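You operate a simulated robot arm through the tools that you are given. There is no shell and no other tool. Be economical: measure what you need, move in short steps, check, and stop when the job is done.

You run a simulated robot arm. Do the job below in one go: nothing can be reset, and whatever is moved stays where it is left.

TASK
Measure patch 4 of the long desk's sheet with the grey meter, then file it with its ticket.
Fine: 1.30 D goes in the OK tray, less in REDO; meter back on its mat; the ticket of the same job stands on the sheet; once both are filed, desk lamp off. Set down upright: what you pick out.

It is judged by the outcome, as a careful person would: the job done as asked, and still so three seconds after it is handed in. It fails if anything else is knocked over, pushed out of place, dropped, spilled or broken. Flat cloth is picked up by pressing the open fingertips on it (5 to 10 N) and closing them slowly along it; thin cloth reads only 2 to 8 mm in the jaws.

THE ROBOT
A 6-joint arm with a fingered hand on a trunk, on a base that drives. Base frame: it is fixed to the floor where the robot stands at the start and does not move with it; the origin is under the middle of the robot, x ahead of it, y to its left, z up. Readings come in mm, degrees, newtons and seconds.
With the tool pointing down near the work surface it reaches from about 240 to 560 mm from the robot's upright axis, wherever it stands. Its first joint turns from -166.0 to 166.0 degrees. Places, roughly: desk lamp switch [400, -500, 900]. Payload 3.1 kg.
Tool frame: the origin (TCP) lies between the finger pads and is the grasp point; the fingertips stand 22 mm ahead of it; z points along the fingers, y is the line along which they close. Largest opening 132 mm; the body of the gripper starts 60 mm behind the TCP. The gripper is a hand of 4 fingers: y runs from the thumb to the fingers, the wrist lies at [0, 0, -218] in the tool frame, and closing takes about 1.5 s.
Orientation is that of the tool frame in the base frame, as [roll, pitch, yaw] about the fixed x, y, z axes, in that order (R = Rz(yaw) Ry(pitch) Rx(roll)). With the fingers straight down and closing along the base's y, the tool's x points along the base's -x, its y along +y and its z along -z.

THE INTERFACE
- The arm moves only by the tool send_rows. Its arguments are lists of equal length, an entry for each row: "xyz": the shift along the tool's x, y, z in cm, a list of three; "angular": the turn, a rotation vector about the tool's x, y, z in degrees, a list of three. In form: {"xyz": [[x, y, z], ...], "angular": [[ax, ay, az], ...]}. A call has 1 to 10 rows; each row is the pose to reach, as a shift and turn from the pose commanded when the call began, along the tool's axes at that moment. "gripper" is the finger opening in cm, from 0 to 13.2, set as the call begins (left out, the last holds). A row lasts 0.2 s, in which the tool goes at most 50 mm and 8.6 degrees; a call with a longer step from one row to the next is refused whole, and so is a gripper value outside its range. A pose out of reach is approached as far as the arm can. The call stops where the force on the tool passes 40 N (or 10 N more than at its start, if that is more) or the arm is blocked; 0.2 s more then pass. Each finger travels about 153 mm/s and halts on what it meets, pressing with about 31 N; the grip force reading is that of the motor and also rises with nothing between the fingers. The clock runs only during rows and for 0.2 s after the last one: add rows that repeat a pose to give the fingers time. It gives the time, the measured TCP pose, the force on the tool (base axes), the opening and the grip force at its end, in the units of the frame above (readings bear some noise), with the torque about the TCP (base axes, N m) and any sound that the robot's microphone picked up.
- Cameras (640 x 400 px; columns grow to the right, rows downward): "scene" is now at [7, 149.3, 1626.6]; the picture's right is [0.13, -0.99, 0.00], its down [-0.79, -0.10, -0.60] and it looks along [0.60, 0.08, -0.80] (base axes); focal length 237 px, centre (320, 200). "wrist" rides on the gripper at [53, -53, -84] in the tool frame; the picture's right is [0.71, 0.71, 0.00], its down [-0.53, 0.53, -0.67] and it looks along [-0.47, 0.47, 0.74] (tool axes); focal length 247 px, centre (320, 200). There is no depth. A picture from a camera that has moved, and an enlarged one, comes with that camera's place and axes in the base frame and with its lens. The place of the scene camera against the robot may be out by one fixed shift of up to 18 mm in any direction.
- grab_frame(camera): a new picture of that camera. It takes no simulated time.
- move_column(by): slides the trunk up (or, below 0, down) by that many mm; the arm and the scene camera ride with it, the base frame stays. It gives what a move gives, with no picture.
- drive_base(legs): drives the robot by 1 to 6 legs, each [ahead, left, turn to the left] in mm, mm and degrees, along the robot's own axes; the way and the turn of a leg run together, so that a leg with both is an arc; at most 1500 mm and 180 degrees a leg. The arm and the cameras ride along, it lands a little off, and it stops where it bumps. It gives what a move gives.
- set_fingers(finger1, finger2, finger3, thumb_bend): sets how far each is bent, from 0 (flat) to 1 (curled in); at 0.3 the hand is open as for a grip, at 0.7 the pads meet at the TCP. One left out holds its place. A second passes; each finger stops where it meets its share of the squeeze, and holds until it gets a number again. A gripper value or a shape takes the hand back. It gives what a move gives, with no picture; readings hold the bend of each and the force on the fingers (four entries, about 0 where the hand has none), thumb and palm.
- preshape(shape): the hand has 4 fingers and takes this shape, open, in about a second: jaw (thumb against the fingers, like two jaws); tri (thumb and two fingers); tip (a fingertip pinch); poke (one finger out to press); point (the index stretched); flat (the hand flat); cup (the hand cupped); fist (a fist). The gripper value then closes the fingers along that shape, each until it touches; the sizes above hold for jaw. It gives what a move gives, with no picture.
- pan_tilt(pan, tilt): turns the head with the scene camera to pan (to the left, within 155 degrees either way) and tilt (down, from -29 to 69), counted from straight ahead of the robot. It gives what a move gives.
- zoom(camera, box): a new picture of the part [left, top, right, bottom] of that camera's present view, enlarged. It takes no simulated time.
- job_done(): hands the job in; it is judged then, once.

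Go step by step. Nothing tells you exact positions but the pictures and the camera data: compare them with the known pose of the tool, close in by small moves and look again before you grip or let go. The budget is 120 turns and 78 pictures, counting those below and the enlarged ones. Unless the task says otherwise, let go and move clear before handing in, and close with one line.

The tools are called by a JSON object that holds its "fn" and its "kwargs". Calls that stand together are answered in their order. send_rows: Moves the arm, as the interface text tells. Its arguments: {"type":"object","properties":{"xyz":{"type":"array","items":{"type":"array","items":{"type":"number"}}},"angular":{"type":"array","items":{"type":"array","items":{"type":"number"}}},"gripper":{"type":"number"}},"required":["xyz","angular"]} The other tools are called the same way: move_column (by) slides the trunk up or down; preshape (shape) gives the hand a shape; set_fingers (finger1, finger2, finger3, thumb_bend) moves the fingers one by one; drive_base (legs) drives the base; pan_tilt (pan, tilt) turns the head that bears the scene camera; grab_frame (camera) takes a picture; zoom (camera, box) takes an enlarged picture of a part of a camera's view; job_done () hands the job in.

At the start:

```text
time: 0.0
position: [331.3, 229.2, 1242.6]
tool_rot: [-180.0, 0.0, 180.0]
wrist_force: [0.4, 0.6, -0.1]
wrist_torque: [-0.03, 0.0, -0.01]
gripper_width: 131.9
finger_force: 0.1
shape: jaw
bend: [0.3, 0.3, 0.3, 0.3]
finger forces: [0.0, 0.0, 0.1, 0.0, 0.0, 0.1]
trunk travel left (down, up): [-300.0, 86.0]
robot x, y, heading: [0.5, 3.8, -0.1]
head pan, tilt: [7.2, 52.8]
```

scene: 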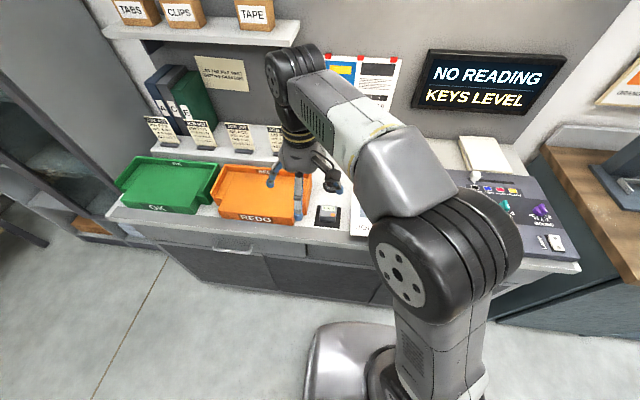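
wrist: 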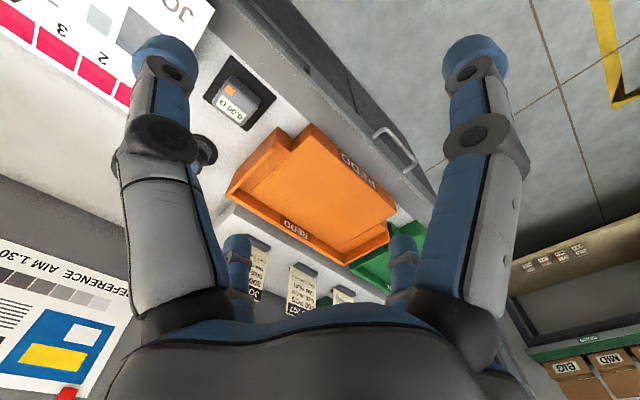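

I see a desk with green OK and orange REDO trays, a grey meter on a dark mat, a sheet partly hidden behind the arm, a key console, a display and tickets on a shelf. I'll look closer first.

{"fn": "zoom", "kwargs": {"camera": "scene", "box": [100, 50, 350, 240]}}

{"fn": "zoom", "kwargs": {"camera": "scene", "box": [400, 40, 640, 280]}}

{"fn": "zoom", "kwargs": {"camera": "wrist", "box": [0, 0, 320, 200]}}

```text
2.11 times, centred on (225, 145) of scene
camera zoom: at [7.0, 149.3, 1626.6], right [0.13, -0.99, 0.0], down [-0.79, -0.1, -0.6], along [0.6, 0.08, -0.8], focal length 499 px, centre (520, 316)
```

zoom: 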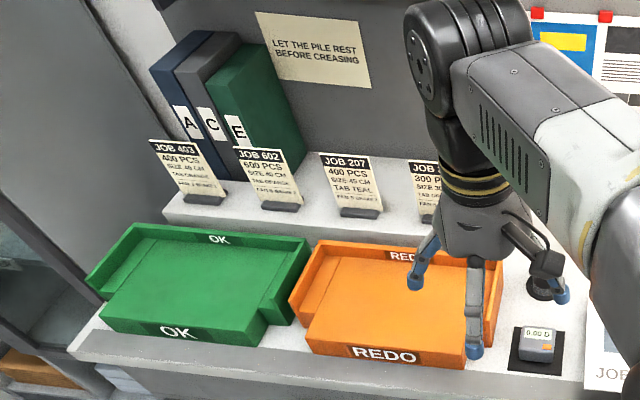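

```text
1.67 times, centred on (520, 160) of scene
camera zoom: at [7.0, 149.3, 1626.6], right [0.13, -0.99, 0.0], down [-0.79, -0.1, -0.6], along [0.6, 0.08, -0.8], focal length 395 px, centre (-13, 267)
```

zoom: 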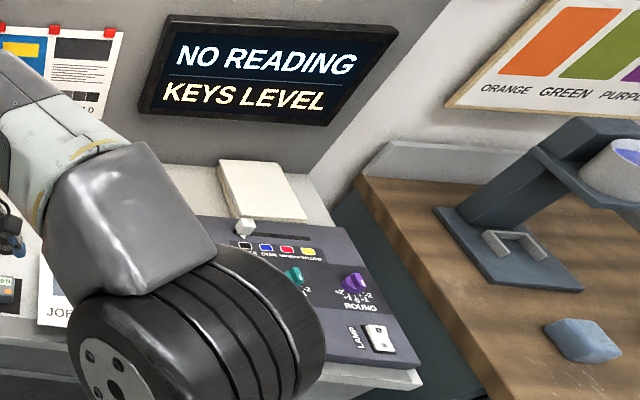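

```text
2.00 times, centred on (160, 100) of wrist
camera zoom: at [277.3, 176.4, 1327.7], right [-0.71, 0.71, 0.0], down [0.53, 0.53, 0.67], along [0.47, 0.47, -0.74], focal length 494 px, centre (640, 400)
```

zoom: 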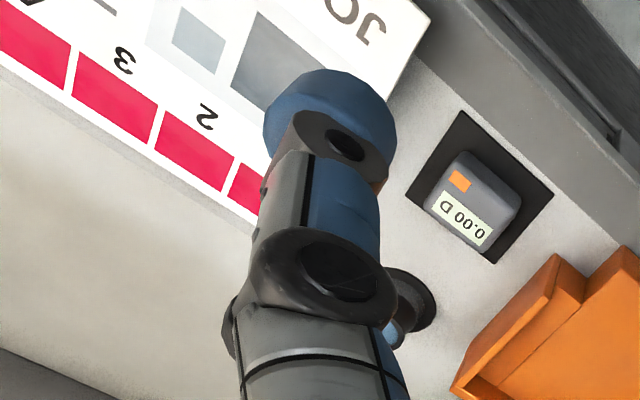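

The arm hides the sheet and console. I'll swing the tool to the right, staying high, so the wrist camera sees the sheet.

{"fn": "send_rows", "kwargs": {"xyz": [[0, -4, 0], [0, -8, 0], [0, -12, 0], [0, -16, 0], [0, -20, 0], [0, -24, 0], [0, -28, 0], [0, -32, 0], [0, -36, 0], [0, -38, 0]], "angular": [[0, 0, 0], [0, 0, 0], [0, 0, 0], [0, 0, 0], [0, 0, 0], [0, 0, 0], [0, 0, 0], [0, 0, 0], [0, 0, 0], [0, 0, 0]]}}

{"fn": "grab_frame", "kwargs": {"camera": "wrist"}}

{"fn": "grab_frame", "kwargs": {"camera": "scene"}}

```text
time: 2.2
position: [330.6, -152.8, 1242.9]
tool_rot: [180.0, 0.0, 180.0]
wrist_force: [-0.4, -0.5, -0.1]
wrist_torque: [0.01, 0.0, -0.02]
gripper_width: 131.8
finger_force: 0.1
shape: jaw
bend: [0.3, 0.3, 0.3, 0.3]
finger forces: [0.0, 0.1, 0.0, 0.1, 0.0, 0.1]
trunk travel left (down, up): [-300.0, 86.0]
robot x, y, heading: [-0.2, -1.8, -0.0]
head pan, tilt: [7.2, 52.8]
```

```text
72 pictures are left
camera wrist: at [277.1, -205.2, 1327.0], right [-0.71, 0.71, 0.0], down [0.53, 0.53, 0.67], along [0.47, 0.47, -0.74], focal length 247 px, centre (320, 200)
```

wrist: 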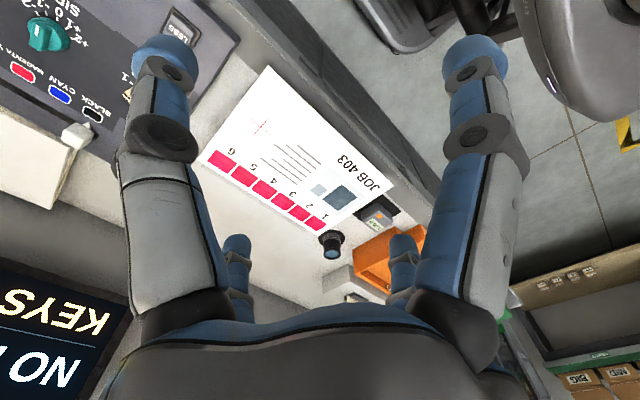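

```text
71 pictures are left
camera scene: at [7.1, 149.0, 1626.6], right [0.13, -0.99, 0.0], down [-0.79, -0.1, -0.6], along [0.6, 0.08, -0.8], focal length 237 px, centre (320, 200)
```

scene: 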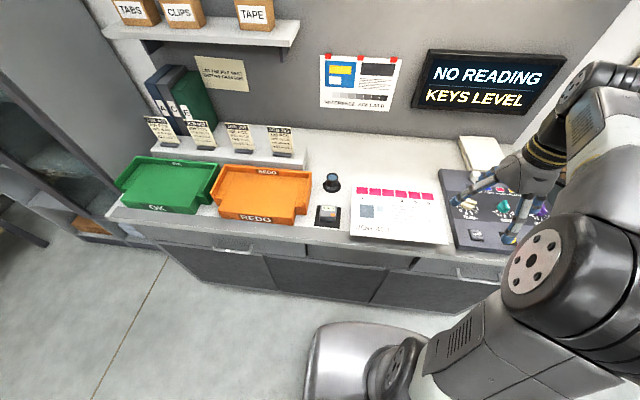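

The sheet says JOB 403, patches 1–6 along its back edge. Now closer views of the sheet, tickets, and console.

{"fn": "zoom", "kwargs": {"camera": "scene", "box": [300, 150, 460, 250]}}

{"fn": "zoom", "kwargs": {"camera": "scene", "box": [130, 100, 310, 212]}}

{"fn": "zoom", "kwargs": {"camera": "scene", "box": [430, 130, 590, 255]}}

{"fn": "zoom", "kwargs": {"camera": "scene", "box": [190, 40, 420, 130]}}

```text
4.00 times, centred on (380, 200) of scene
camera zoom: at [7.1, 149.0, 1626.6], right [0.13, -0.99, 0.0], down [-0.79, -0.1, -0.6], along [0.6, 0.08, -0.8], focal length 948 px, centre (80, 200)
```

zoom: 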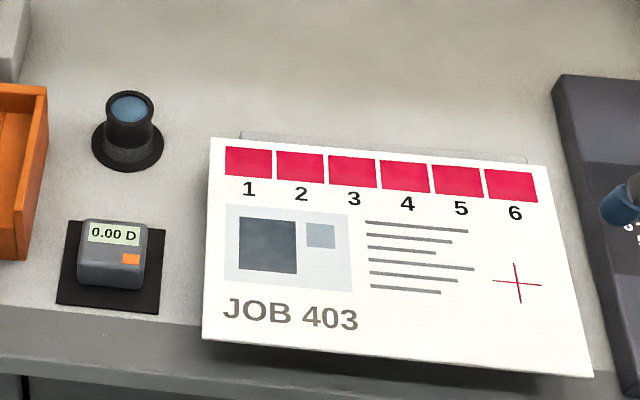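

```text
3.56 times, centred on (220, 156) of scene
camera zoom: at [7.1, 149.0, 1626.6], right [0.13, -0.99, 0.0], down [-0.79, -0.1, -0.6], along [0.6, 0.08, -0.8], focal length 843 px, centre (676, 356)
```

zoom: 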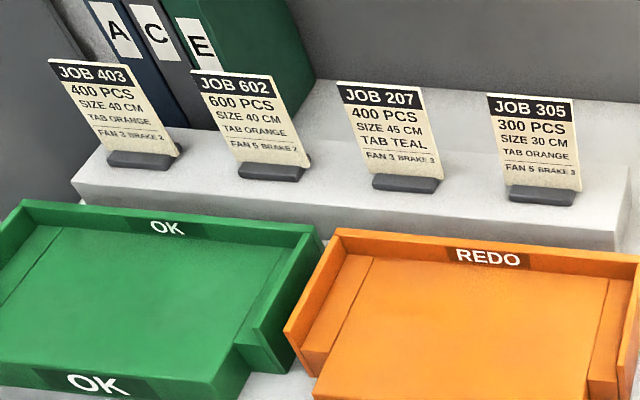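

```text
3.20 times, centred on (510, 192) of scene
camera zoom: at [7.1, 149.0, 1626.6], right [0.13, -0.99, 0.0], down [-0.79, -0.1, -0.6], along [0.6, 0.08, -0.8], focal length 758 px, centre (-288, 224)
```

zoom: 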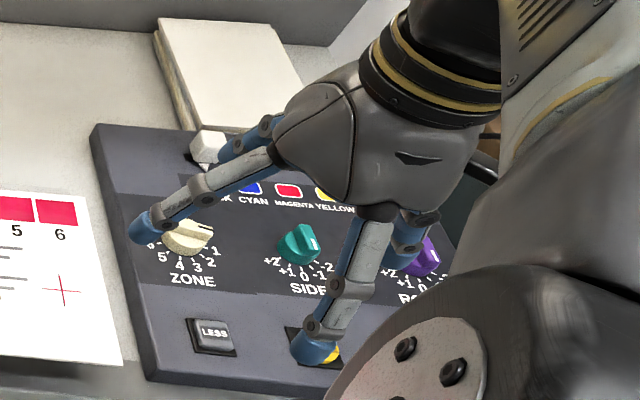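

```text
2.78 times, centred on (305, 85) of scene
camera zoom: at [7.1, 149.0, 1626.6], right [0.13, -0.99, 0.0], down [-0.79, -0.1, -0.6], along [0.6, 0.08, -0.8], focal length 660 px, centre (362, 520)
```

zoom: 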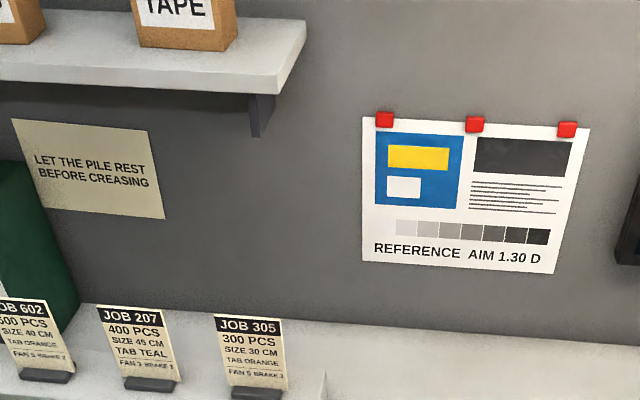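

JOB 403 ticket is the leftmost on the riser. Patch 4 is near x≈640, out of reach, so I drive forward a bit first.

{"fn": "drive_base", "kwargs": {"legs": [[110, 0, 0]]}}

{"fn": "grab_frame", "kwargs": {"camera": "scene"}}

```text
time: 3.4
position: [441.2, -152.5, 1241.4]
tool_rot: [-180.0, 0.0, -180.0]
wrist_force: [1.0, -0.6, 0.5]
wrist_torque: [0.0, 0.03, 0.0]
gripper_width: 131.8
finger_force: 0.1
shape: jaw
bend: [0.3, 0.3, 0.3, 0.3]
finger forces: [0.0, 0.0, 0.0, 0.1, 0.1, 0.0]
trunk travel left (down, up): [-300.0, 86.0]
robot x, y, heading: [112.8, -1.0, -0.0]
head pan, tilt: [7.2, 52.8]
```

```text
66 pictures are left
camera scene: at [117.9, 149.3, 1626.5], right [0.12, -0.99, 0.0], down [-0.79, -0.1, -0.6], along [0.6, 0.08, -0.8], focal length 237 px, centre (320, 200)
```

scene: 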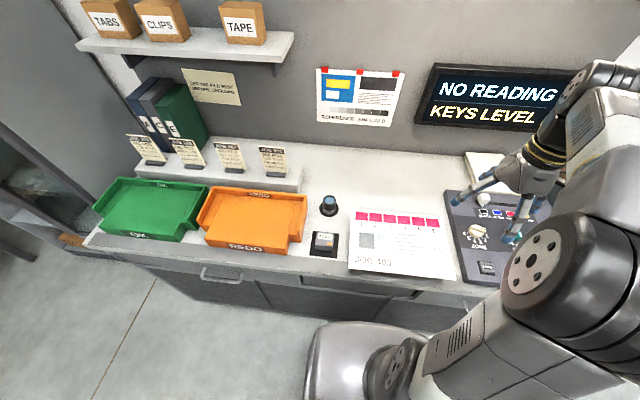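

The drive landed well. Now I move over the meter (about [490,180]) and partly down to look with the wrist camera.

{"fn": "send_rows", "kwargs": {"xyz": [[-0.7, 4.75, 0], [-1.4, 9.5, 0], [-2.1, 14.25, 0], [-2.8, 19, 0], [-3.5, 23.75, 0], [-4.2, 28.5, 0], [-4.9, 33.2, 0], [-4.9, 33.2, 4.5], [-4.9, 33.2, 9], [-4.9, 33.2, 13.5]], "angular": [[0, 0, 0], [0, 0, 0], [0, 0, 0], [0, 0, 0], [0, 0, 0], [0, 0, 0], [0, 0, 0], [0, 0, 0], [0, 0, 0], [0, 0, 0]], "gripper": 9}}

{"fn": "grab_frame", "kwargs": {"camera": "wrist"}}

```text
time: 5.6
position: [488.7, 180.8, 1107.5]
tool_rot: [180.0, 0.0, -180.0]
wrist_force: [-0.5, -0.5, 0.0]
wrist_torque: [0.0, 0.0, 0.03]
gripper_width: 90.3
finger_force: 0.0
shape: jaw
bend: [0.28, 0.28, 0.28, 0.68]
finger forces: [0.0, 0.0, 0.1, 0.0, 0.0, 0.0]
trunk travel left (down, up): [-300.0, 86.0]
robot x, y, heading: [112.1, -2.1, -0.2]
head pan, tilt: [7.2, 52.8]
```

```text
65 pictures are left
camera wrist: at [435.0, 127.7, 1191.0], right [-0.71, 0.71, 0.0], down [0.53, 0.53, 0.67], along [0.47, 0.47, -0.74], focal length 247 px, centre (320, 200)
```

wrist: 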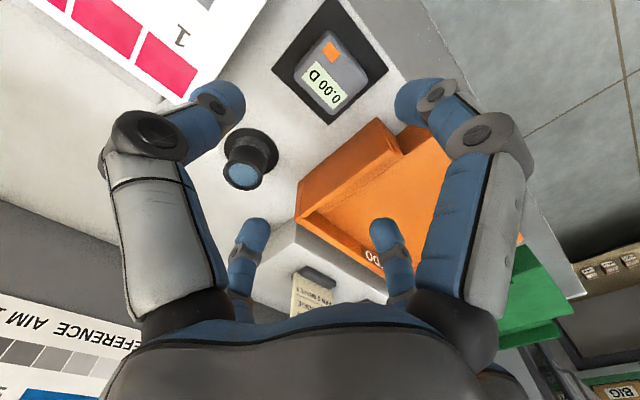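

Combining views, the desk top is at about z≈895 and the meter centre about [473,182]. I descend above it and look again.

{"fn": "send_rows", "kwargs": {"xyz": [[1.57, 0.1, 0], [1.57, 0.1, 4.5], [1.57, 0.1, 9], [1.57, 0.1, 11.7], [1.57, 0.1, 11.7]], "angular": [[0, 0, 0], [0, 0, 0], [0, 0, 0], [0, 0, 0], [0, 0, 0]]}}

{"fn": "grab_frame", "kwargs": {"camera": "wrist"}}

{"fn": "zoom", "kwargs": {"camera": "scene", "box": [260, 160, 420, 260]}}

```text
time: 6.8
position: [473.2, 182.6, 989.2]
tool_rot: [-180.0, 0.0, -179.9]
wrist_force: [0.1, 0.6, -0.5]
wrist_torque: [0.02, -0.02, 0.02]
gripper_width: 90.4
finger_force: 0.0
shape: jaw
bend: [0.28, 0.28, 0.28, 0.68]
finger forces: [0.0, 0.1, 0.0, 0.0, 0.0, 0.0]
trunk travel left (down, up): [-300.0, 86.0]
robot x, y, heading: [110.1, 0.1, -0.2]
head pan, tilt: [7.2, 52.8]
```

```text
64 pictures are left
camera wrist: at [419.7, 129.8, 1073.9], right [-0.71, 0.71, 0.0], down [0.53, 0.53, 0.67], along [0.47, 0.47, -0.74], focal length 247 px, centre (320, 200)
```

wrist: 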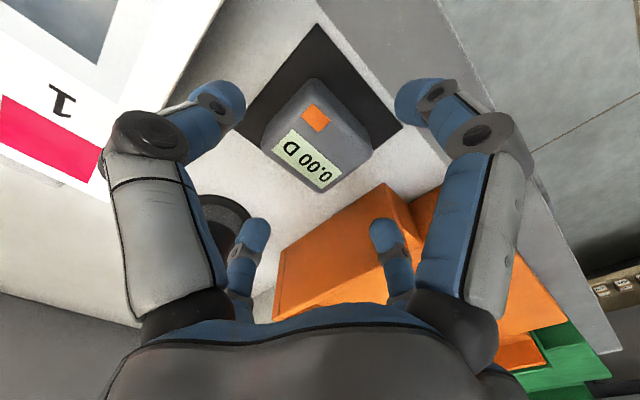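

```text
4.00 times, centred on (340, 210) of scene
camera zoom: at [116.6, 149.3, 1626.6], right [0.12, -0.99, 0.0], down [-0.79, -0.1, -0.6], along [0.6, 0.08, -0.8], focal length 948 px, centre (240, 160)
```

zoom: 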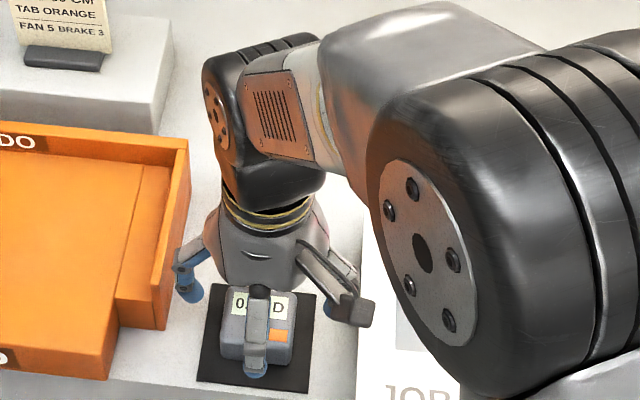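

The meter is centred under the hand. I descend so that the fingertips stop just above the mat, then look.

{"fn": "send_rows", "kwargs": {"xyz": [[0, 0, 2.5], [0, 0, 4.5], [0, 0, 5.5], [0, 0, 6.0], [0, 0, 6.0]], "angular": [[0, 0, 0], [0, 0, 0], [0, 0, 0], [0, 0, 0], [0, 0, 0]]}}

{"fn": "grab_frame", "kwargs": {"camera": "wrist"}}

```text
time: 8.0
position: [473.7, 180.8, 929.1]
tool_rot: [179.9, 0.0, -180.0]
wrist_force: [-0.6, 0.8, 0.2]
wrist_torque: [0.02, 0.0, -0.01]
gripper_width: 90.2
finger_force: 0.0
shape: jaw
bend: [0.28, 0.28, 0.28, 0.68]
finger forces: [0.0, 0.0, 0.1, 0.0, 0.0, 0.1]
trunk travel left (down, up): [-300.0, 86.0]
robot x, y, heading: [107.9, -0.9, 0.2]
head pan, tilt: [7.2, 52.8]
```

```text
62 pictures are left
camera wrist: at [419.7, 127.7, 1014.3], right [-0.71, 0.71, 0.0], down [0.53, 0.53, 0.67], along [0.47, 0.47, -0.74], focal length 247 px, centre (320, 200)
```

wrist: 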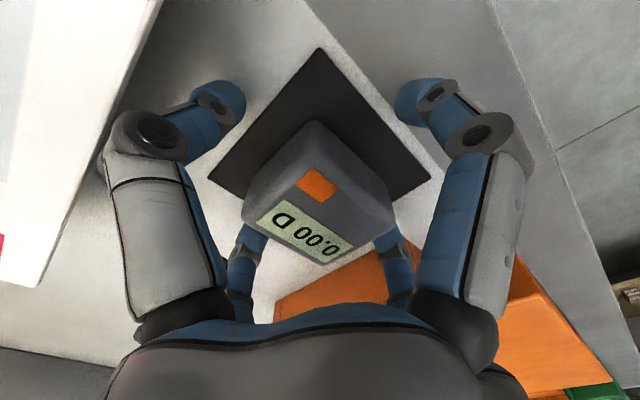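

The meter top is about at TCP height; I go 6 mm lower and close on the meter.

{"fn": "send_rows", "kwargs": {"xyz": [[0, 0, 0.3], [0, 0, 0.6], [0, 0, 0.6]], "angular": [[0, 0, 0], [0, 0, 0], [0, 0, 0]]}}

{"fn": "send_rows", "kwargs": {"xyz": [[0, 0, 0], [0, 0, 0], [0, 0, 0], [0, 0, 0], [0, 0, 0], [0, 0, 0], [0, 0, 0], [0, 0, 0]], "angular": [[0, 0, 0], [0, 0, 0], [0, 0, 0], [0, 0, 0], [0, 0, 0], [0, 0, 0], [0, 0, 0], [0, 0, 0]], "gripper": 4}}

{"fn": "grab_frame", "kwargs": {"camera": "wrist"}}

```text
time: 8.8
position: [474.0, 181.2, 925.1]
tool_rot: [180.0, 0.0, -180.0]
wrist_force: [0.5, -0.4, 0.1]
wrist_torque: [-0.04, 0.01, 0.02]
gripper_width: 90.2
finger_force: 0.0
shape: jaw
bend: [0.28, 0.28, 0.28, 0.68]
finger forces: [0.0, 0.1, 0.0, 0.0, 0.0, 0.1]
trunk travel left (down, up): [-300.0, 86.0]
robot x, y, heading: [109.4, -3.8, 0.4]
head pan, tilt: [7.2, 52.8]
```

```text
time: 10.6
position: [475.3, 181.9, 925.1]
tool_rot: [-180.0, 0.1, 179.9]
wrist_force: [4.8, 6.0, 7.7]
wrist_torque: [0.16, -0.16, -0.29]
gripper_width: 58.6
finger_force: 31.5
shape: jaw
bend: [0.37, 0.32, 0.31, 0.63]
finger forces: [29.4, 30.6, 29.3, 0.0, 16.7, 0.0]
trunk travel left (down, up): [-300.0, 86.0]
robot x, y, heading: [111.8, 3.2, 0.1]
head pan, tilt: [7.2, 52.8]
```

```text
61 pictures are left
camera wrist: at [420.9, 129.1, 1008.9], right [-0.71, 0.71, 0.0], down [0.53, 0.53, 0.67], along [0.47, 0.47, -0.74], focal length 247 px, centre (320, 200)
```

wrist: 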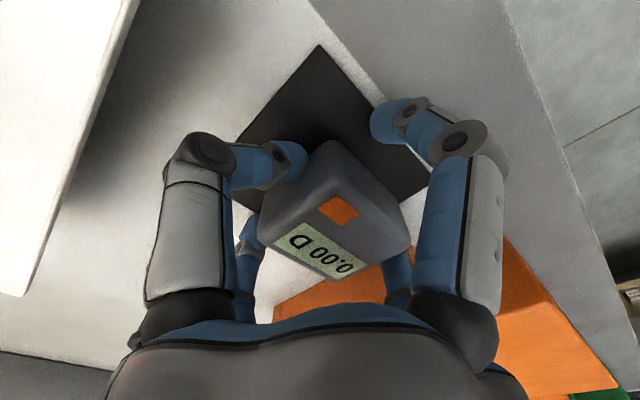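

The meter is gripped (58.6 mm). I lift it and carry it to above patch 4, estimated near [612,-97], and look again.

{"fn": "send_rows", "kwargs": {"xyz": [[0, 0, -4], [0, 0, -8], [0, 0, -10], [-2, -4, -10], [-4, -8, -10], [-6, -12, -10], [-8, -16, -10], [-10, -20, -10], [-12, -24, -10], [-13.6, -27.8, -10]], "angular": [[0, 0, 0], [0, 0, 0], [0, 0, 0], [0, 0, 0], [0, 0, 0], [0, 0, 0], [0, 0, 0], [0, 0, 0], [0, 0, 0], [0, 0, 0]]}}

{"fn": "grab_frame", "kwargs": {"camera": "wrist"}}

{"fn": "grab_frame", "kwargs": {"camera": "scene"}}

```text
time: 12.8
position: [610.8, -98.9, 1022.6]
tool_rot: [180.0, 0.0, 180.0]
wrist_force: [0.3, -0.6, -0.7]
wrist_torque: [0.02, 0.04, 0.02]
gripper_width: 50.5
finger_force: 30.6
shape: jaw
bend: [0.82, 0.35, 0.81, 0.65]
finger forces: [24.0, 27.7, 25.7, 0.0, 24.8, 0.0]
trunk travel left (down, up): [-300.0, 86.0]
robot x, y, heading: [107.6, -0.8, -0.2]
head pan, tilt: [7.2, 52.8]
```

```text
60 pictures are left
camera wrist: at [556.7, -152.3, 1107.3], right [-0.71, 0.71, 0.0], down [0.53, 0.53, 0.67], along [0.47, 0.47, -0.74], focal length 247 px, centre (320, 200)
```

wrist: 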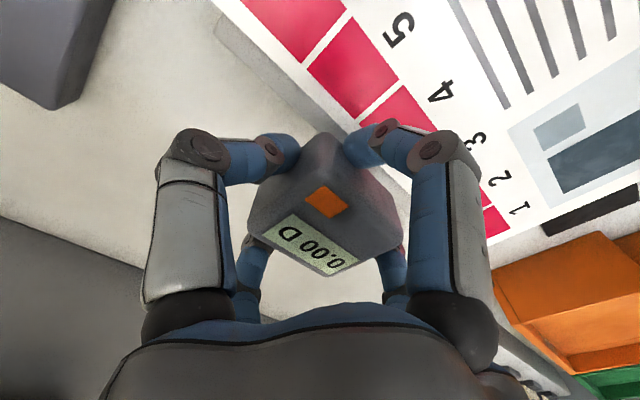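

```text
59 pictures are left
camera scene: at [117.7, 148.1, 1626.7], right [0.12, -0.99, 0.0], down [-0.79, -0.1, -0.6], along [0.6, 0.08, -0.8], focal length 237 px, centre (320, 200)
```

scene: 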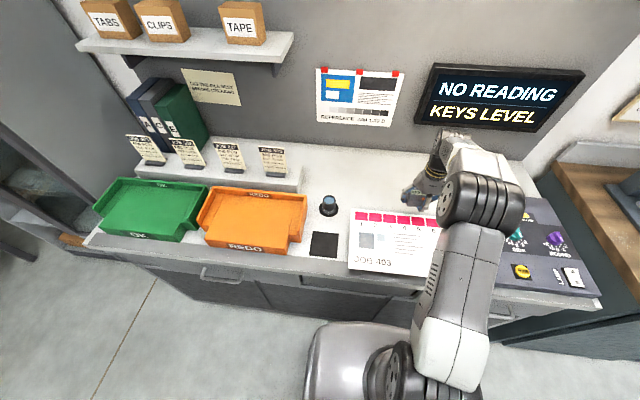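

The sheet seems to lie on a raised block (shadow and visible side), so heights need care. I move to above my new estimate of patch 4 (≈[570,-61]) a bit higher and look down.

{"fn": "send_rows", "kwargs": {"xyz": [[0, 0, -4], [2, 1.9, -7], [4.1, 3.8, -7], [4.1, 3.8, -7]], "angular": [[0, 0, 0], [0, 0, 0], [0, 0, 0], [0, 0, 0]]}}

{"fn": "zoom", "kwargs": {"camera": "wrist", "box": [160, 0, 480, 200]}}

{"fn": "grab_frame", "kwargs": {"camera": "wrist"}}

```text
time: 13.8
position: [566.9, -58.7, 1093.7]
tool_rot: [180.0, 0.0, 179.9]
wrist_force: [-0.9, 0.3, -1.5]
wrist_torque: [-0.02, 0.01, -0.01]
gripper_width: 50.7
finger_force: 30.8
shape: jaw
bend: [0.82, 0.35, 0.81, 0.65]
finger forces: [23.7, 27.5, 25.7, 0.1, 24.9, 0.0]
trunk travel left (down, up): [-300.0, 86.0]
robot x, y, heading: [111.9, 2.1, 0.2]
head pan, tilt: [7.2, 52.8]
```

```text
2.00 times, centred on (320, 100) of wrist
camera zoom: at [514.6, -112.5, 1177.8], right [-0.71, 0.71, 0.0], down [0.53, 0.53, 0.67], along [0.47, 0.47, -0.74], focal length 494 px, centre (320, 400)
```

zoom: 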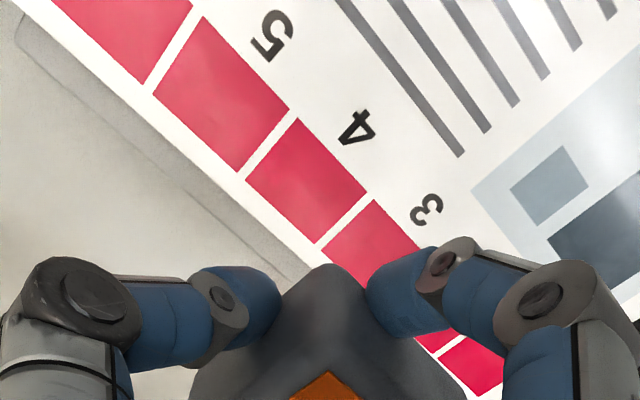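

```text
57 pictures are left
camera wrist: at [514.6, -112.5, 1177.8], right [-0.71, 0.71, 0.0], down [0.53, 0.53, 0.67], along [0.47, 0.47, -0.74], focal length 247 px, centre (320, 200)
```

wrist: 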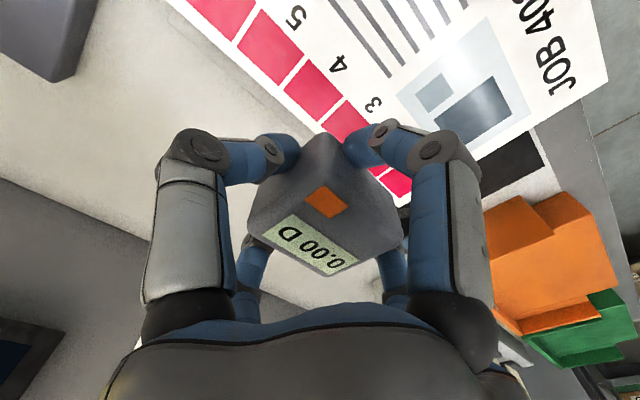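

Patch 4 triangulates to about [569,-66] with the sheet at z≈958. I line up and descend toward it, stopping ~1 cm above.

{"fn": "send_rows", "kwargs": {"xyz": [[-0.2, -0.75, 0], [-0.2, -0.75, 4], [-0.2, -0.75, 7.5], [-0.2, -0.75, 9], [-0.2, -0.75, 9]], "angular": [[0, 0, 0], [0, 0, 0], [0, 0, 0], [0, 0, 0], [0, 0, 0]]}}

{"fn": "grab_frame", "kwargs": {"camera": "wrist"}}

{"fn": "zoom", "kwargs": {"camera": "scene", "box": [310, 150, 510, 275]}}

```text
time: 15.0
position: [572.7, -65.3, 1005.1]
tool_rot: [180.0, 0.1, -179.9]
wrist_force: [-0.3, -0.1, -1.9]
wrist_torque: [-0.02, 0.0, 0.02]
gripper_width: 50.5
finger_force: 31.7
shape: jaw
bend: [0.82, 0.35, 0.81, 0.65]
finger forces: [23.6, 27.5, 25.6, 0.1, 25.1, 0.1]
trunk travel left (down, up): [-300.0, 86.0]
robot x, y, heading: [113.3, -3.0, 0.1]
head pan, tilt: [7.2, 52.8]
```

```text
56 pictures are left
camera wrist: at [518.6, -118.9, 1089.5], right [-0.71, 0.71, 0.0], down [0.53, 0.53, 0.67], along [0.47, 0.47, -0.74], focal length 247 px, centre (320, 200)
```

wrist: 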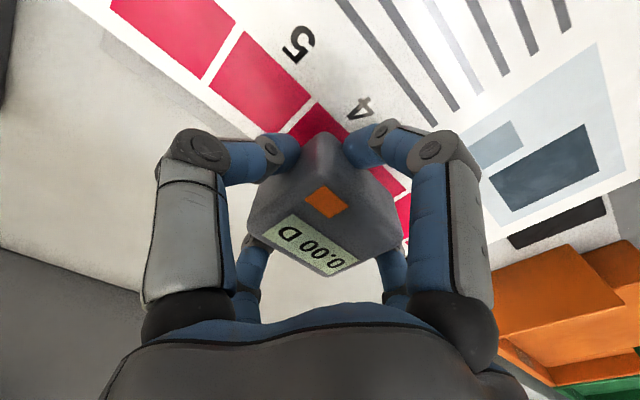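

```text
3.20 times, centred on (410, 212) of scene
camera zoom: at [117.0, 149.3, 1626.6], right [0.12, -0.99, 0.0], down [-0.79, -0.1, -0.6], along [0.6, 0.08, -0.8], focal length 758 px, centre (32, 160)
```

zoom: 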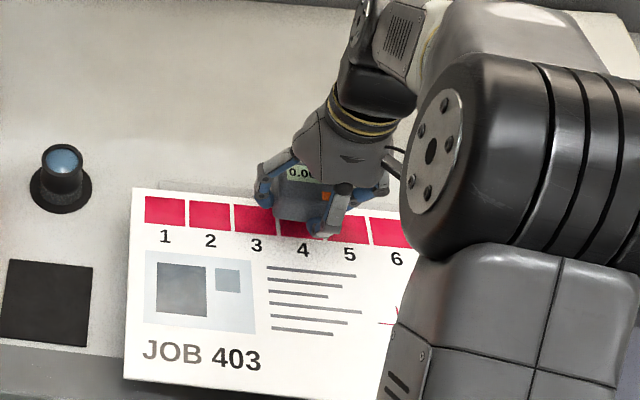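

Alignment looks right over patch 4. I lower in small steps and watch the force.

{"fn": "send_rows", "kwargs": {"xyz": [[0, 0, 0.8], [0, 0, 1.5], [0, 0, 1.8]], "angular": [[0, 0, 0], [0, 0, 0], [0, 0, 0]]}}

{"fn": "grab_frame", "kwargs": {"camera": "wrist"}}

```text
time: 15.8
position: [571.7, -66.8, 987.8]
tool_rot: [180.0, -0.1, 180.0]
wrist_force: [-0.5, 0.2, -1.2]
wrist_torque: [0.0, 0.02, 0.01]
gripper_width: 50.6
finger_force: 30.9
shape: jaw
bend: [0.82, 0.35, 0.81, 0.65]
finger forces: [23.6, 27.4, 25.7, 0.0, 25.1, 0.0]
trunk travel left (down, up): [-300.0, 86.0]
robot x, y, heading: [110.9, 2.0, -0.2]
head pan, tilt: [7.2, 52.8]
```

```text
54 pictures are left
camera wrist: at [517.4, -119.5, 1071.5], right [-0.71, 0.71, 0.0], down [0.53, 0.53, 0.67], along [0.47, 0.47, -0.74], focal length 247 px, centre (320, 200)
```

wrist: 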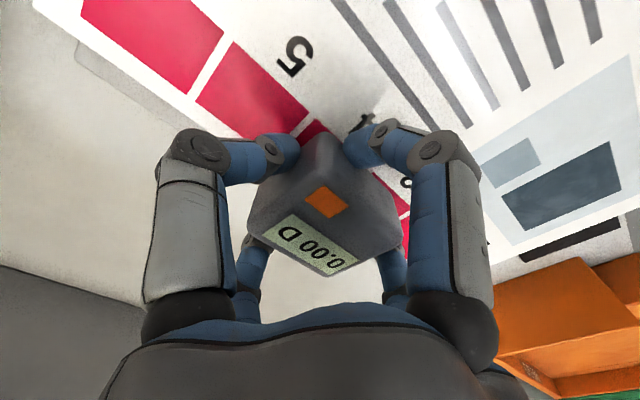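

No contact yet; down a further 6 mm in 2 mm rows.

{"fn": "send_rows", "kwargs": {"xyz": [[0, 0, 0.2], [0, 0, 0.4], [0, 0, 0.6]], "angular": [[0, 0, 0], [0, 0, 0], [0, 0, 0]]}}

```text
time: 16.6
position: [570.0, -65.6, 979.8]
tool_rot: [180.0, 0.0, -180.0]
wrist_force: [0.1, -0.1, -0.9]
wrist_torque: [0.0, -0.02, -0.04]
gripper_width: 50.6
finger_force: 30.6
shape: jaw
bend: [0.82, 0.35, 0.81, 0.65]
finger forces: [23.6, 27.5, 25.6, 0.1, 25.2, 0.1]
trunk travel left (down, up): [-300.0, 86.0]
robot x, y, heading: [107.3, -1.6, 0.2]
head pan, tilt: [7.2, 52.8]
```

{"fn": "send_rows", "kwargs": {"xyz": [[0, 0, 0.2], [0, 0, 0.4], [0, 0, 0.6]], "angular": [[0, 0, 0], [0, 0, 0], [0, 0, 0]]}}

{"fn": "grab_frame", "kwargs": {"camera": "wrist"}}

```text
time: 17.4
position: [570.5, -65.4, 976.4]
tool_rot: [-180.0, 0.1, 180.0]
wrist_force: [-1.8, 0.5, 8.6]
wrist_torque: [0.35, -0.04, 0.02]
gripper_width: 50.8
finger_force: 30.9
shape: jaw
bend: [0.82, 0.34, 0.81, 0.65]
finger forces: [23.6, 36.2, 25.6, 0.1, 25.7, 0.0]
trunk travel left (down, up): [-300.0, 86.0]
robot x, y, heading: [110.2, 3.1, 0.1]
head pan, tilt: [7.2, 52.8]
```

```text
53 pictures are left
camera wrist: at [517.0, -119.2, 1060.4], right [-0.71, 0.71, 0.0], down [0.52, 0.53, 0.67], along [0.47, 0.47, -0.74], focal length 247 px, centre (320, 200)
```

wrist: 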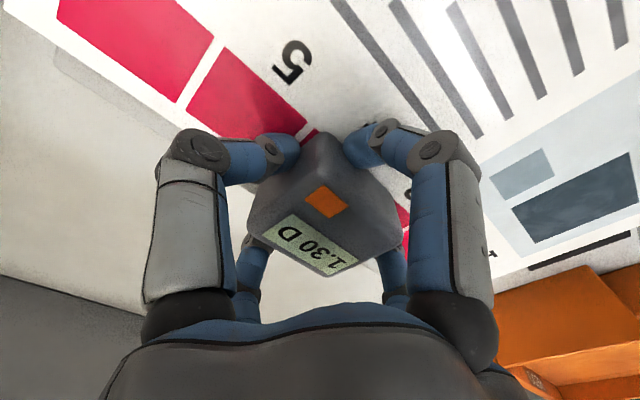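

The meter made contact and shows a reading. I'll zoom to read it and verify it sits on patch 4.

{"fn": "zoom", "kwargs": {"camera": "wrist", "box": [240, 130, 420, 280]}}

{"fn": "zoom", "kwargs": {"camera": "scene", "box": [340, 180, 460, 255]}}

```text
2.67 times, centred on (330, 205) of wrist
camera zoom: at [517.0, -119.2, 1060.4], right [-0.71, 0.71, 0.0], down [0.52, 0.53, 0.67], along [0.47, 0.47, -0.74], focal length 659 px, centre (293, 187)
```

zoom: 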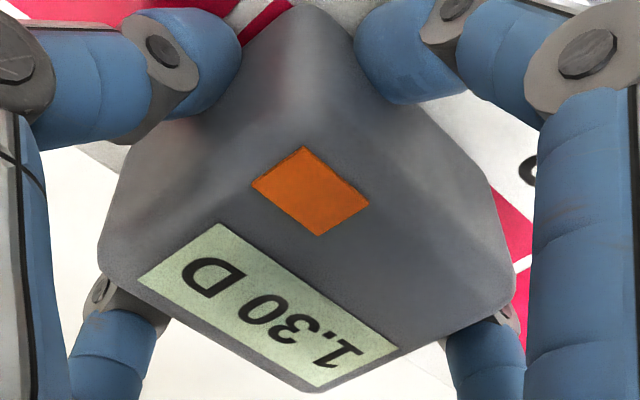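

```text
5.33 times, centred on (400, 218) of scene
camera zoom: at [115.8, 149.6, 1626.6], right [0.12, -0.99, 0.0], down [-0.79, -0.1, -0.6], along [0.6, 0.08, -0.8], focal length 1264 px, centre (-107, 107)
```

zoom: 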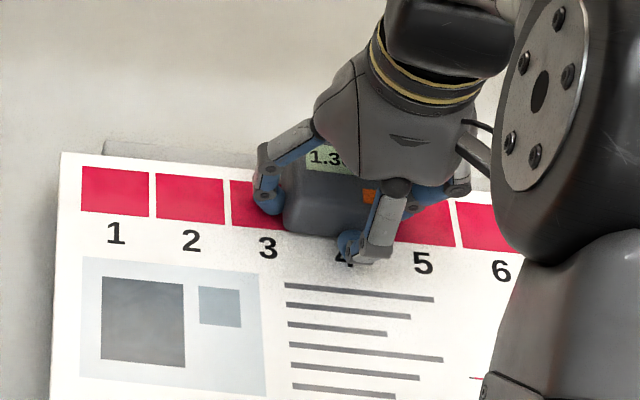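

It reads 1.30 D on patch 4 → the OK tray. I lift the meter and carry it back over its mat.

{"fn": "send_rows", "kwargs": {"xyz": [[0, 0, -4], [0, 0, -8], [1.6, 4.1, -8], [3.2, 8.2, -8], [4.8, 12.3, -8], [6.4, 16.4, -8], [8, 20.5, -8], [9.6, 24.7, -8], [9.6, 24.7, -4], [9.6, 24.7, -1]], "angular": [[0, 0, 0], [0, 0, 0], [0, 0, 0], [0, 0, 0], [0, 0, 0], [0, 0, 0], [0, 0, 0], [0, 0, 0], [0, 0, 0], [0, 0, 0]]}}

{"fn": "grab_frame", "kwargs": {"camera": "wrist"}}

{"fn": "zoom", "kwargs": {"camera": "scene", "box": [280, 170, 440, 270]}}

```text
time: 19.6
position: [475.6, 183.8, 984.2]
tool_rot: [-179.9, 0.0, -180.0]
wrist_force: [-0.8, 0.6, -1.0]
wrist_torque: [-0.03, 0.01, 0.02]
gripper_width: 50.7
finger_force: 30.6
shape: jaw
bend: [0.82, 0.35, 0.81, 0.65]
finger forces: [23.4, 28.3, 25.5, 0.1, 25.3, 0.0]
trunk travel left (down, up): [-300.0, 86.0]
robot x, y, heading: [110.7, 3.4, -0.2]
head pan, tilt: [7.2, 52.8]
```

```text
50 pictures are left
camera wrist: at [421.8, 130.5, 1068.3], right [-0.71, 0.71, 0.0], down [0.53, 0.53, 0.67], along [0.47, 0.47, -0.74], focal length 247 px, centre (320, 200)
```

wrist: 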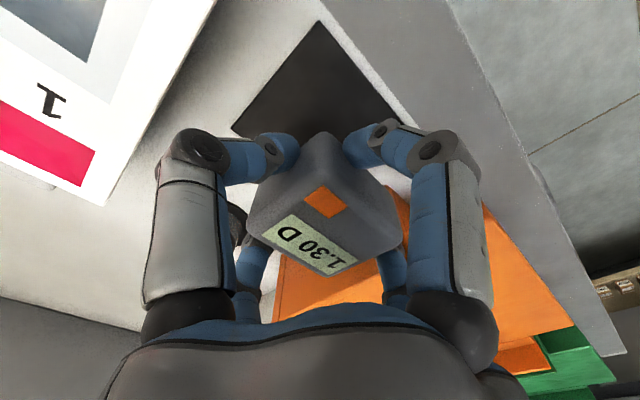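

```text
4.00 times, centred on (360, 220) of scene
camera zoom: at [117.1, 150.0, 1626.5], right [0.12, -0.99, 0.0], down [-0.79, -0.1, -0.6], along [0.6, 0.08, -0.8], focal length 948 px, centre (160, 120)
```

zoom: 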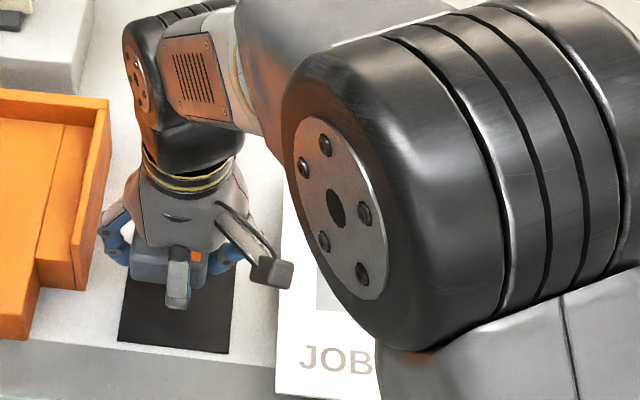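

Pose over the mat matches the pick pose. I lower to just above and then settle by force.

{"fn": "send_rows", "kwargs": {"xyz": [[0.1, -0.1, 2.5], [0.1, -0.1, 4.5], [0.1, -0.1, 5.3], [0.1, -0.1, 5.6], [0.1, -0.1, 5.6]], "angular": [[0, 0, 0], [0, 0, 0], [0, 0, 0], [0, 0, 0], [0, 0, 0]]}}

```text
time: 20.8
position: [473.8, 181.4, 929.0]
tool_rot: [180.0, 0.0, 180.0]
wrist_force: [-0.8, -0.3, -1.4]
wrist_torque: [-0.06, -0.01, -0.03]
gripper_width: 50.9
finger_force: 31.2
shape: jaw
bend: [0.82, 0.35, 0.81, 0.65]
finger forces: [23.3, 28.2, 25.5, 0.0, 25.5, 0.1]
trunk travel left (down, up): [-300.0, 86.0]
robot x, y, heading: [111.9, 0.4, 0.2]
head pan, tilt: [7.2, 52.8]
```

{"fn": "send_rows", "kwargs": {"xyz": [[0, 0, 0.2], [0, 0, 0.4], [0, 0, 0.5]], "angular": [[0, 0, 0], [0, 0, 0], [0, 0, 0]]}}

```text
time: 21.6
position: [475.1, 180.5, 923.9]
tool_rot: [179.9, 0.1, -180.0]
wrist_force: [-0.8, 1.4, 11.7]
wrist_torque: [0.38, -0.06, 0.0]
gripper_width: 50.6
finger_force: 30.6
shape: jaw
bend: [0.82, 0.34, 0.81, 0.65]
finger forces: [23.6, 38.4, 25.4, 0.0, 25.8, 0.1]
trunk travel left (down, up): [-300.0, 86.0]
robot x, y, heading: [111.9, -4.3, -0.0]
head pan, tilt: [7.2, 52.8]
```

It has settled on the mat; I open the hand and rise.

{"fn": "send_rows", "kwargs": {"xyz": [[0, 0, 0], [0, 0, 0], [0, 0, 0], [0, 0, 0], [0, 0, 0], [0, 0, 0]], "angular": [[0, 0, 0], [0, 0, 0], [0, 0, 0], [0, 0, 0], [0, 0, 0], [0, 0, 0]], "gripper": 9}}

{"fn": "send_rows", "kwargs": {"xyz": [[0, 0, -2], [0, 0, -5], [0, 0, -10], [0, 0, -14], [0, 0, -18]], "angular": [[0, 0, 0], [0, 0, 0], [0, 0, 0], [0, 0, 0], [0, 0, 0]]}}

{"fn": "grab_frame", "kwargs": {"camera": "wrist"}}

```text
time: 23.0
position: [472.6, 178.1, 924.6]
tool_rot: [-180.0, 0.1, -180.0]
wrist_force: [-1.5, -4.1, 16.3]
wrist_torque: [0.28, -0.32, -0.09]
gripper_width: 85.2
finger_force: 0.0
shape: jaw
bend: [0.29, 0.31, 0.31, 0.68]
finger forces: [0.1, 7.9, 7.9, 0.0, 0.0, 0.1]
trunk travel left (down, up): [-300.0, 86.0]
robot x, y, heading: [110.9, 1.5, -0.0]
head pan, tilt: [7.2, 52.8]
```

```text
time: 24.2
position: [470.5, 179.9, 1104.0]
tool_rot: [-180.0, 0.0, 179.9]
wrist_force: [-0.5, 0.1, 0.4]
wrist_torque: [-0.01, 0.0, 0.01]
gripper_width: 89.8
finger_force: 0.1
shape: jaw
bend: [0.29, 0.29, 0.29, 0.68]
finger forces: [0.1, 0.0, 0.0, 0.0, 0.0, 0.1]
trunk travel left (down, up): [-300.0, 86.0]
robot x, y, heading: [108.9, 1.2, -0.1]
head pan, tilt: [7.2, 52.8]
```

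```text
48 pictures are left
camera wrist: at [416.8, 127.1, 1188.0], right [-0.71, 0.71, 0.0], down [0.53, 0.53, 0.67], along [0.47, 0.47, -0.74], focal length 247 px, centre (320, 200)
```

wrist: 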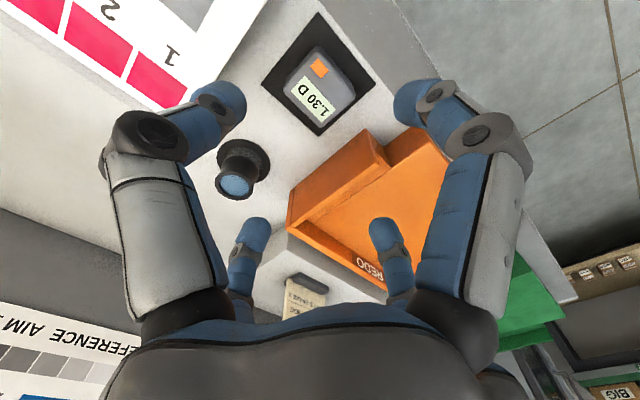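

The meter is safely back on its mat. Next is the sheet, best pinched at its overhanging front edge; I check what the "tip" pinch shape looks like.

{"fn": "preshape", "kwargs": {"shape": "tip"}}

{"fn": "grab_frame", "kwargs": {"camera": "wrist"}}

{"fn": "zoom", "kwargs": {"camera": "scene", "box": [60, 120, 320, 282]}}

```text
time: 25.1
position: [471.2, 180.3, 1103.3]
tool_rot: [-180.0, 0.0, -180.0]
wrist_force: [0.9, 0.3, 0.4]
wrist_torque: [0.02, 0.01, 0.0]
gripper_width: 132.0
finger_force: 0.0
shape: tip
bend: [0.11, 0.3, 0.11, 0.3]
finger forces: [0.0, 0.0, 0.0, 0.0, 0.1, 0.1]
trunk travel left (down, up): [-300.0, 86.0]
robot x, y, heading: [112.0, 1.1, -0.2]
head pan, tilt: [7.2, 52.8]
```

```text
47 pictures are left
camera wrist: at [417.5, 127.4, 1187.2], right [-0.71, 0.71, 0.0], down [0.53, 0.53, 0.67], along [0.47, 0.47, -0.74], focal length 247 px, centre (320, 200)
```

wrist: 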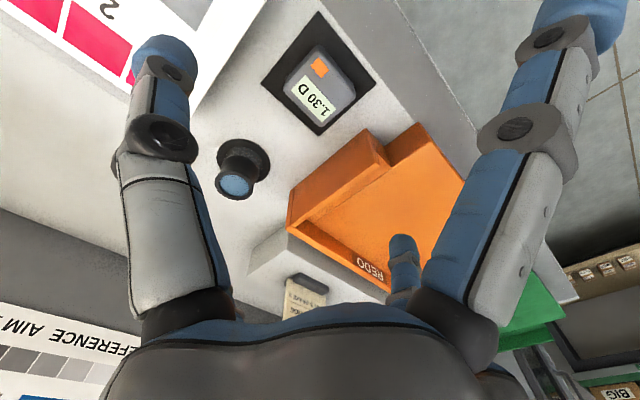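

```text
2.46 times, centred on (190, 201) of scene
camera zoom: at [116.8, 149.3, 1626.6], right [0.12, -0.99, 0.0], down [-0.79, -0.1, -0.6], along [0.6, 0.08, -0.8], focal length 583 px, centre (640, 198)
```

zoom: 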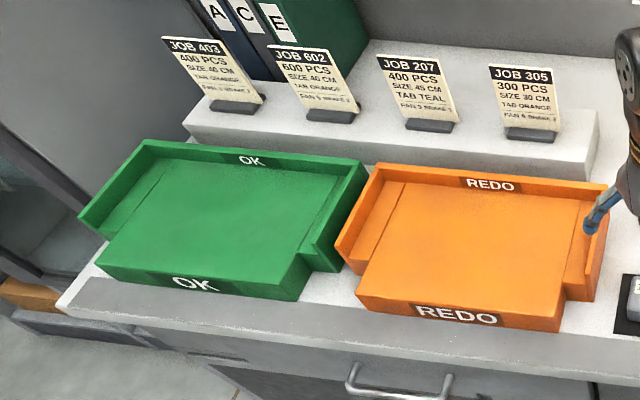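

The trays have raised platforms narrower than the sheet, and the sheet (≈297×210, at z≈950) overhangs the front of the desk, so a horizontal hand pinching the front edge works. I need room for that: drive back first.

{"fn": "drive_base", "kwargs": {"legs": [[-240, 0, 0]]}}

{"fn": "send_rows", "kwargs": {"xyz": [[-2, -4, 0], [-4, -8, 0], [-6, -12, 0], [-8, -16, 0], [-10, -20, 0], [-12, -23.6, 0], [-12, -23.6, 0]], "angular": [[0, 0, 0], [0, 0, 0], [0, 0, 0], [0, 0, 0], [0, 0, 0], [0, 0, 0], [0, 0, 0]]}}

{"fn": "send_rows", "kwargs": {"xyz": [[0, 0, 0], [0, 0, 0], [0, 0, 0], [0, 0, 0], [0, 0, 0], [0, 0, 0], [0, 0, 0], [0, 0, 0], [0, 0, 0], [0, 0, 0]], "angular": [[4.62, -4.62, -4.62], [9.24, -9.24, -9.24], [13.86, -13.86, -13.86], [18.48, -18.48, -18.48], [23.1, -23.1, -23.1], [27.7, -27.7, -27.7], [32.3, -32.3, -32.3], [36.9, -36.9, -36.9], [41.5, -41.5, -41.5], [46.1, -46.1, -46.1]]}}

```text
time: 26.9
position: [227.4, 182.7, 1103.8]
tool_rot: [179.9, 0.0, -179.8]
wrist_force: [0.1, -1.3, 0.0]
wrist_torque: [0.01, -0.02, -0.02]
gripper_width: 131.6
finger_force: 0.1
shape: tip
bend: [0.11, 0.3, 0.11, 0.3]
finger forces: [0.0, 0.0, 0.0, 0.0, 0.0, 0.0]
trunk travel left (down, up): [-300.0, 86.0]
robot x, y, heading: [-133.0, -3.4, 0.1]
head pan, tilt: [7.2, 52.8]
```

```text
time: 28.5
position: [348.4, -53.7, 1103.0]
tool_rot: [-180.0, -0.1, -179.9]
wrist_force: [-0.3, 0.1, -0.4]
wrist_torque: [0.02, -0.02, 0.01]
gripper_width: 131.8
finger_force: 0.1
shape: tip
bend: [0.11, 0.3, 0.11, 0.3]
finger forces: [0.0, 0.0, 0.1, 0.0, 0.0, 0.0]
trunk travel left (down, up): [-300.0, 86.0]
robot x, y, heading: [-137.2, -1.6, 0.3]
head pan, tilt: [7.2, 52.8]
```

```text
time: 30.7
position: [349.5, -55.1, 1102.6]
tool_rot: [-118.2, 17.2, -117.9]
wrist_force: [0.0, -0.1, 0.3]
wrist_torque: [0.03, 0.01, -0.02]
gripper_width: 131.9
finger_force: 0.1
shape: tip
bend: [0.11, 0.3, 0.11, 0.3]
finger forces: [0.0, 0.0, 0.1, 0.1, 0.0, 0.1]
trunk travel left (down, up): [-300.0, 86.0]
robot x, y, heading: [-132.9, -0.2, 0.2]
head pan, tilt: [7.2, 52.8]
```

Rotation goes fine; I finish it to horizontal, set a narrow two-digit pinch with side fingers curled, and look.

{"fn": "send_rows", "kwargs": {"xyz": [[0, 0, 0], [0, 0, 0], [0, 0, 0], [0, 0, 0], [0, 0, 0], [0, 0, 0]], "angular": [[4.64, -4.64, -4.64], [9.28, -9.28, -9.28], [13.9, -13.9, -13.9], [18.55, -18.55, -18.55], [23.18, -23.18, -23.18], [23.18, -23.18, -23.18]]}}

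{"fn": "set_fingers", "kwargs": {"finger1": 1.0, "finger2": 0.53, "finger3": 1.0, "thumb_bend": 0.53}}

{"fn": "grab_frame", "kwargs": {"camera": "wrist"}}

{"fn": "grab_frame", "kwargs": {"camera": "scene"}}

```text
time: 32.1
position: [326.3, 60.9, 1104.2]
tool_rot: [-90.0, -0.1, -90.2]
wrist_force: [-0.2, -0.4, -0.4]
wrist_torque: [0.0, 0.0, 0.03]
gripper_width: 131.8
finger_force: 0.0
shape: tip
bend: [0.11, 0.3, 0.11, 0.3]
finger forces: [0.1, 0.1, 0.0, 0.0, 0.1, 0.1]
out of reach, approached as far as the arm can: row 2, 3, 4, 5, 6
trunk travel left (down, up): [-300.0, 86.0]
robot x, y, heading: [-132.3, -1.8, 0.3]
head pan, tilt: [7.2, 52.8]
```

```text
time: 33.1
position: [326.4, 61.0, 1104.0]
tool_rot: [-90.0, 0.0, -90.4]
wrist_force: [0.6, -0.8, -0.5]
wrist_torque: [-0.02, 0.03, 0.02]
gripper_width: 22.6
finger_force: 0.1
shape: fingers
bend: [0.82, 0.53, 0.82, 0.53]
finger forces: [0.0, 0.0, 0.0, 0.1, 0.1, 0.1]
trunk travel left (down, up): [-300.0, 86.0]
robot x, y, heading: [-131.7, 1.2, 0.1]
head pan, tilt: [7.2, 52.8]
```

```text
45 pictures are left
camera wrist: at [243.0, 8.5, 1157.4], right [0.0, -0.71, -0.71], down [-0.66, 0.53, -0.53], along [0.75, 0.47, -0.47], focal length 247 px, centre (320, 200)
```

wrist: 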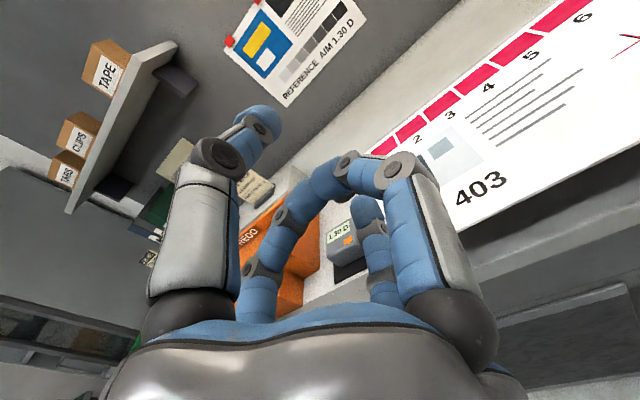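

```text
44 pictures are left
camera scene: at [-126.4, 149.0, 1626.6], right [0.13, -0.99, 0.0], down [-0.79, -0.1, -0.6], along [0.6, 0.08, -0.8], focal length 237 px, centre (320, 200)
```

scene: 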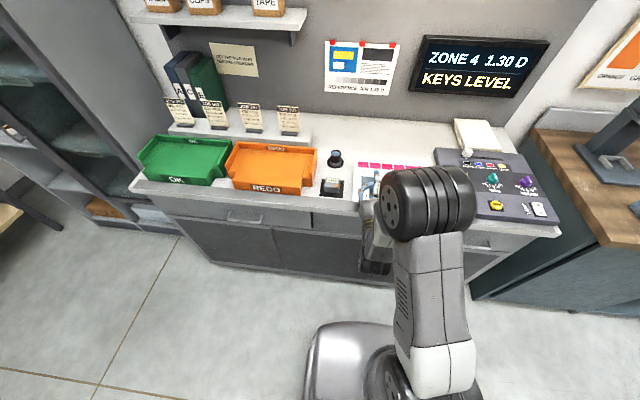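

The screen confirms ZONE 4 1.30 D. The arm ended at y=61 instead of -55 (reach limit), so I test whether it can slide sideways from here.

{"fn": "send_rows", "kwargs": {"xyz": [[1, 0, 0], [2, 0, 0], [2, 0, 0]], "angular": [[0, 0, 0], [0, 0, 0], [0, 0, 0]]}}

```text
time: 33.9
position: [324.0, 61.6, 1104.9]
tool_rot: [-89.9, 0.0, -90.1]
wrist_force: [1.0, 0.0, -0.3]
wrist_torque: [-0.01, -0.01, 0.02]
gripper_width: 29.3
finger_force: 0.1
shape: fingers
bend: [0.96, 0.53, 0.96, 0.53]
finger forces: [0.0, 0.0, 0.0, 0.0, 0.0, 0.1]
out of reach, approached as far as the arm can: row 1, 2, 3
trunk travel left (down, up): [-300.0, 86.0]
robot x, y, heading: [-130.5, 2.3, 0.4]
head pan, tilt: [7.2, 52.8]
```

{"fn": "send_rows", "kwargs": {"xyz": [[-5, 0, 0], [-10, 0, 0], [-15, 0, 0], [-16, 0, 0], [-16, 0, 0]], "angular": [[0, 0, 0], [0, 0, 0], [0, 0, 0], [0, 0, 0], [0, 0, 0]]}}

```text
time: 35.1
position: [324.7, 220.9, 1103.5]
tool_rot: [-90.0, 0.0, -89.8]
wrist_force: [0.9, -0.3, 0.1]
wrist_torque: [0.01, -0.01, -0.02]
gripper_width: 29.0
finger_force: 0.1
shape: fingers
bend: [0.96, 0.53, 0.96, 0.53]
finger forces: [0.1, 0.0, 0.0, 0.0, 0.0, 0.0]
trunk travel left (down, up): [-300.0, 86.0]
robot x, y, heading: [-134.5, -1.9, 0.5]
head pan, tilt: [7.2, 52.8]
```

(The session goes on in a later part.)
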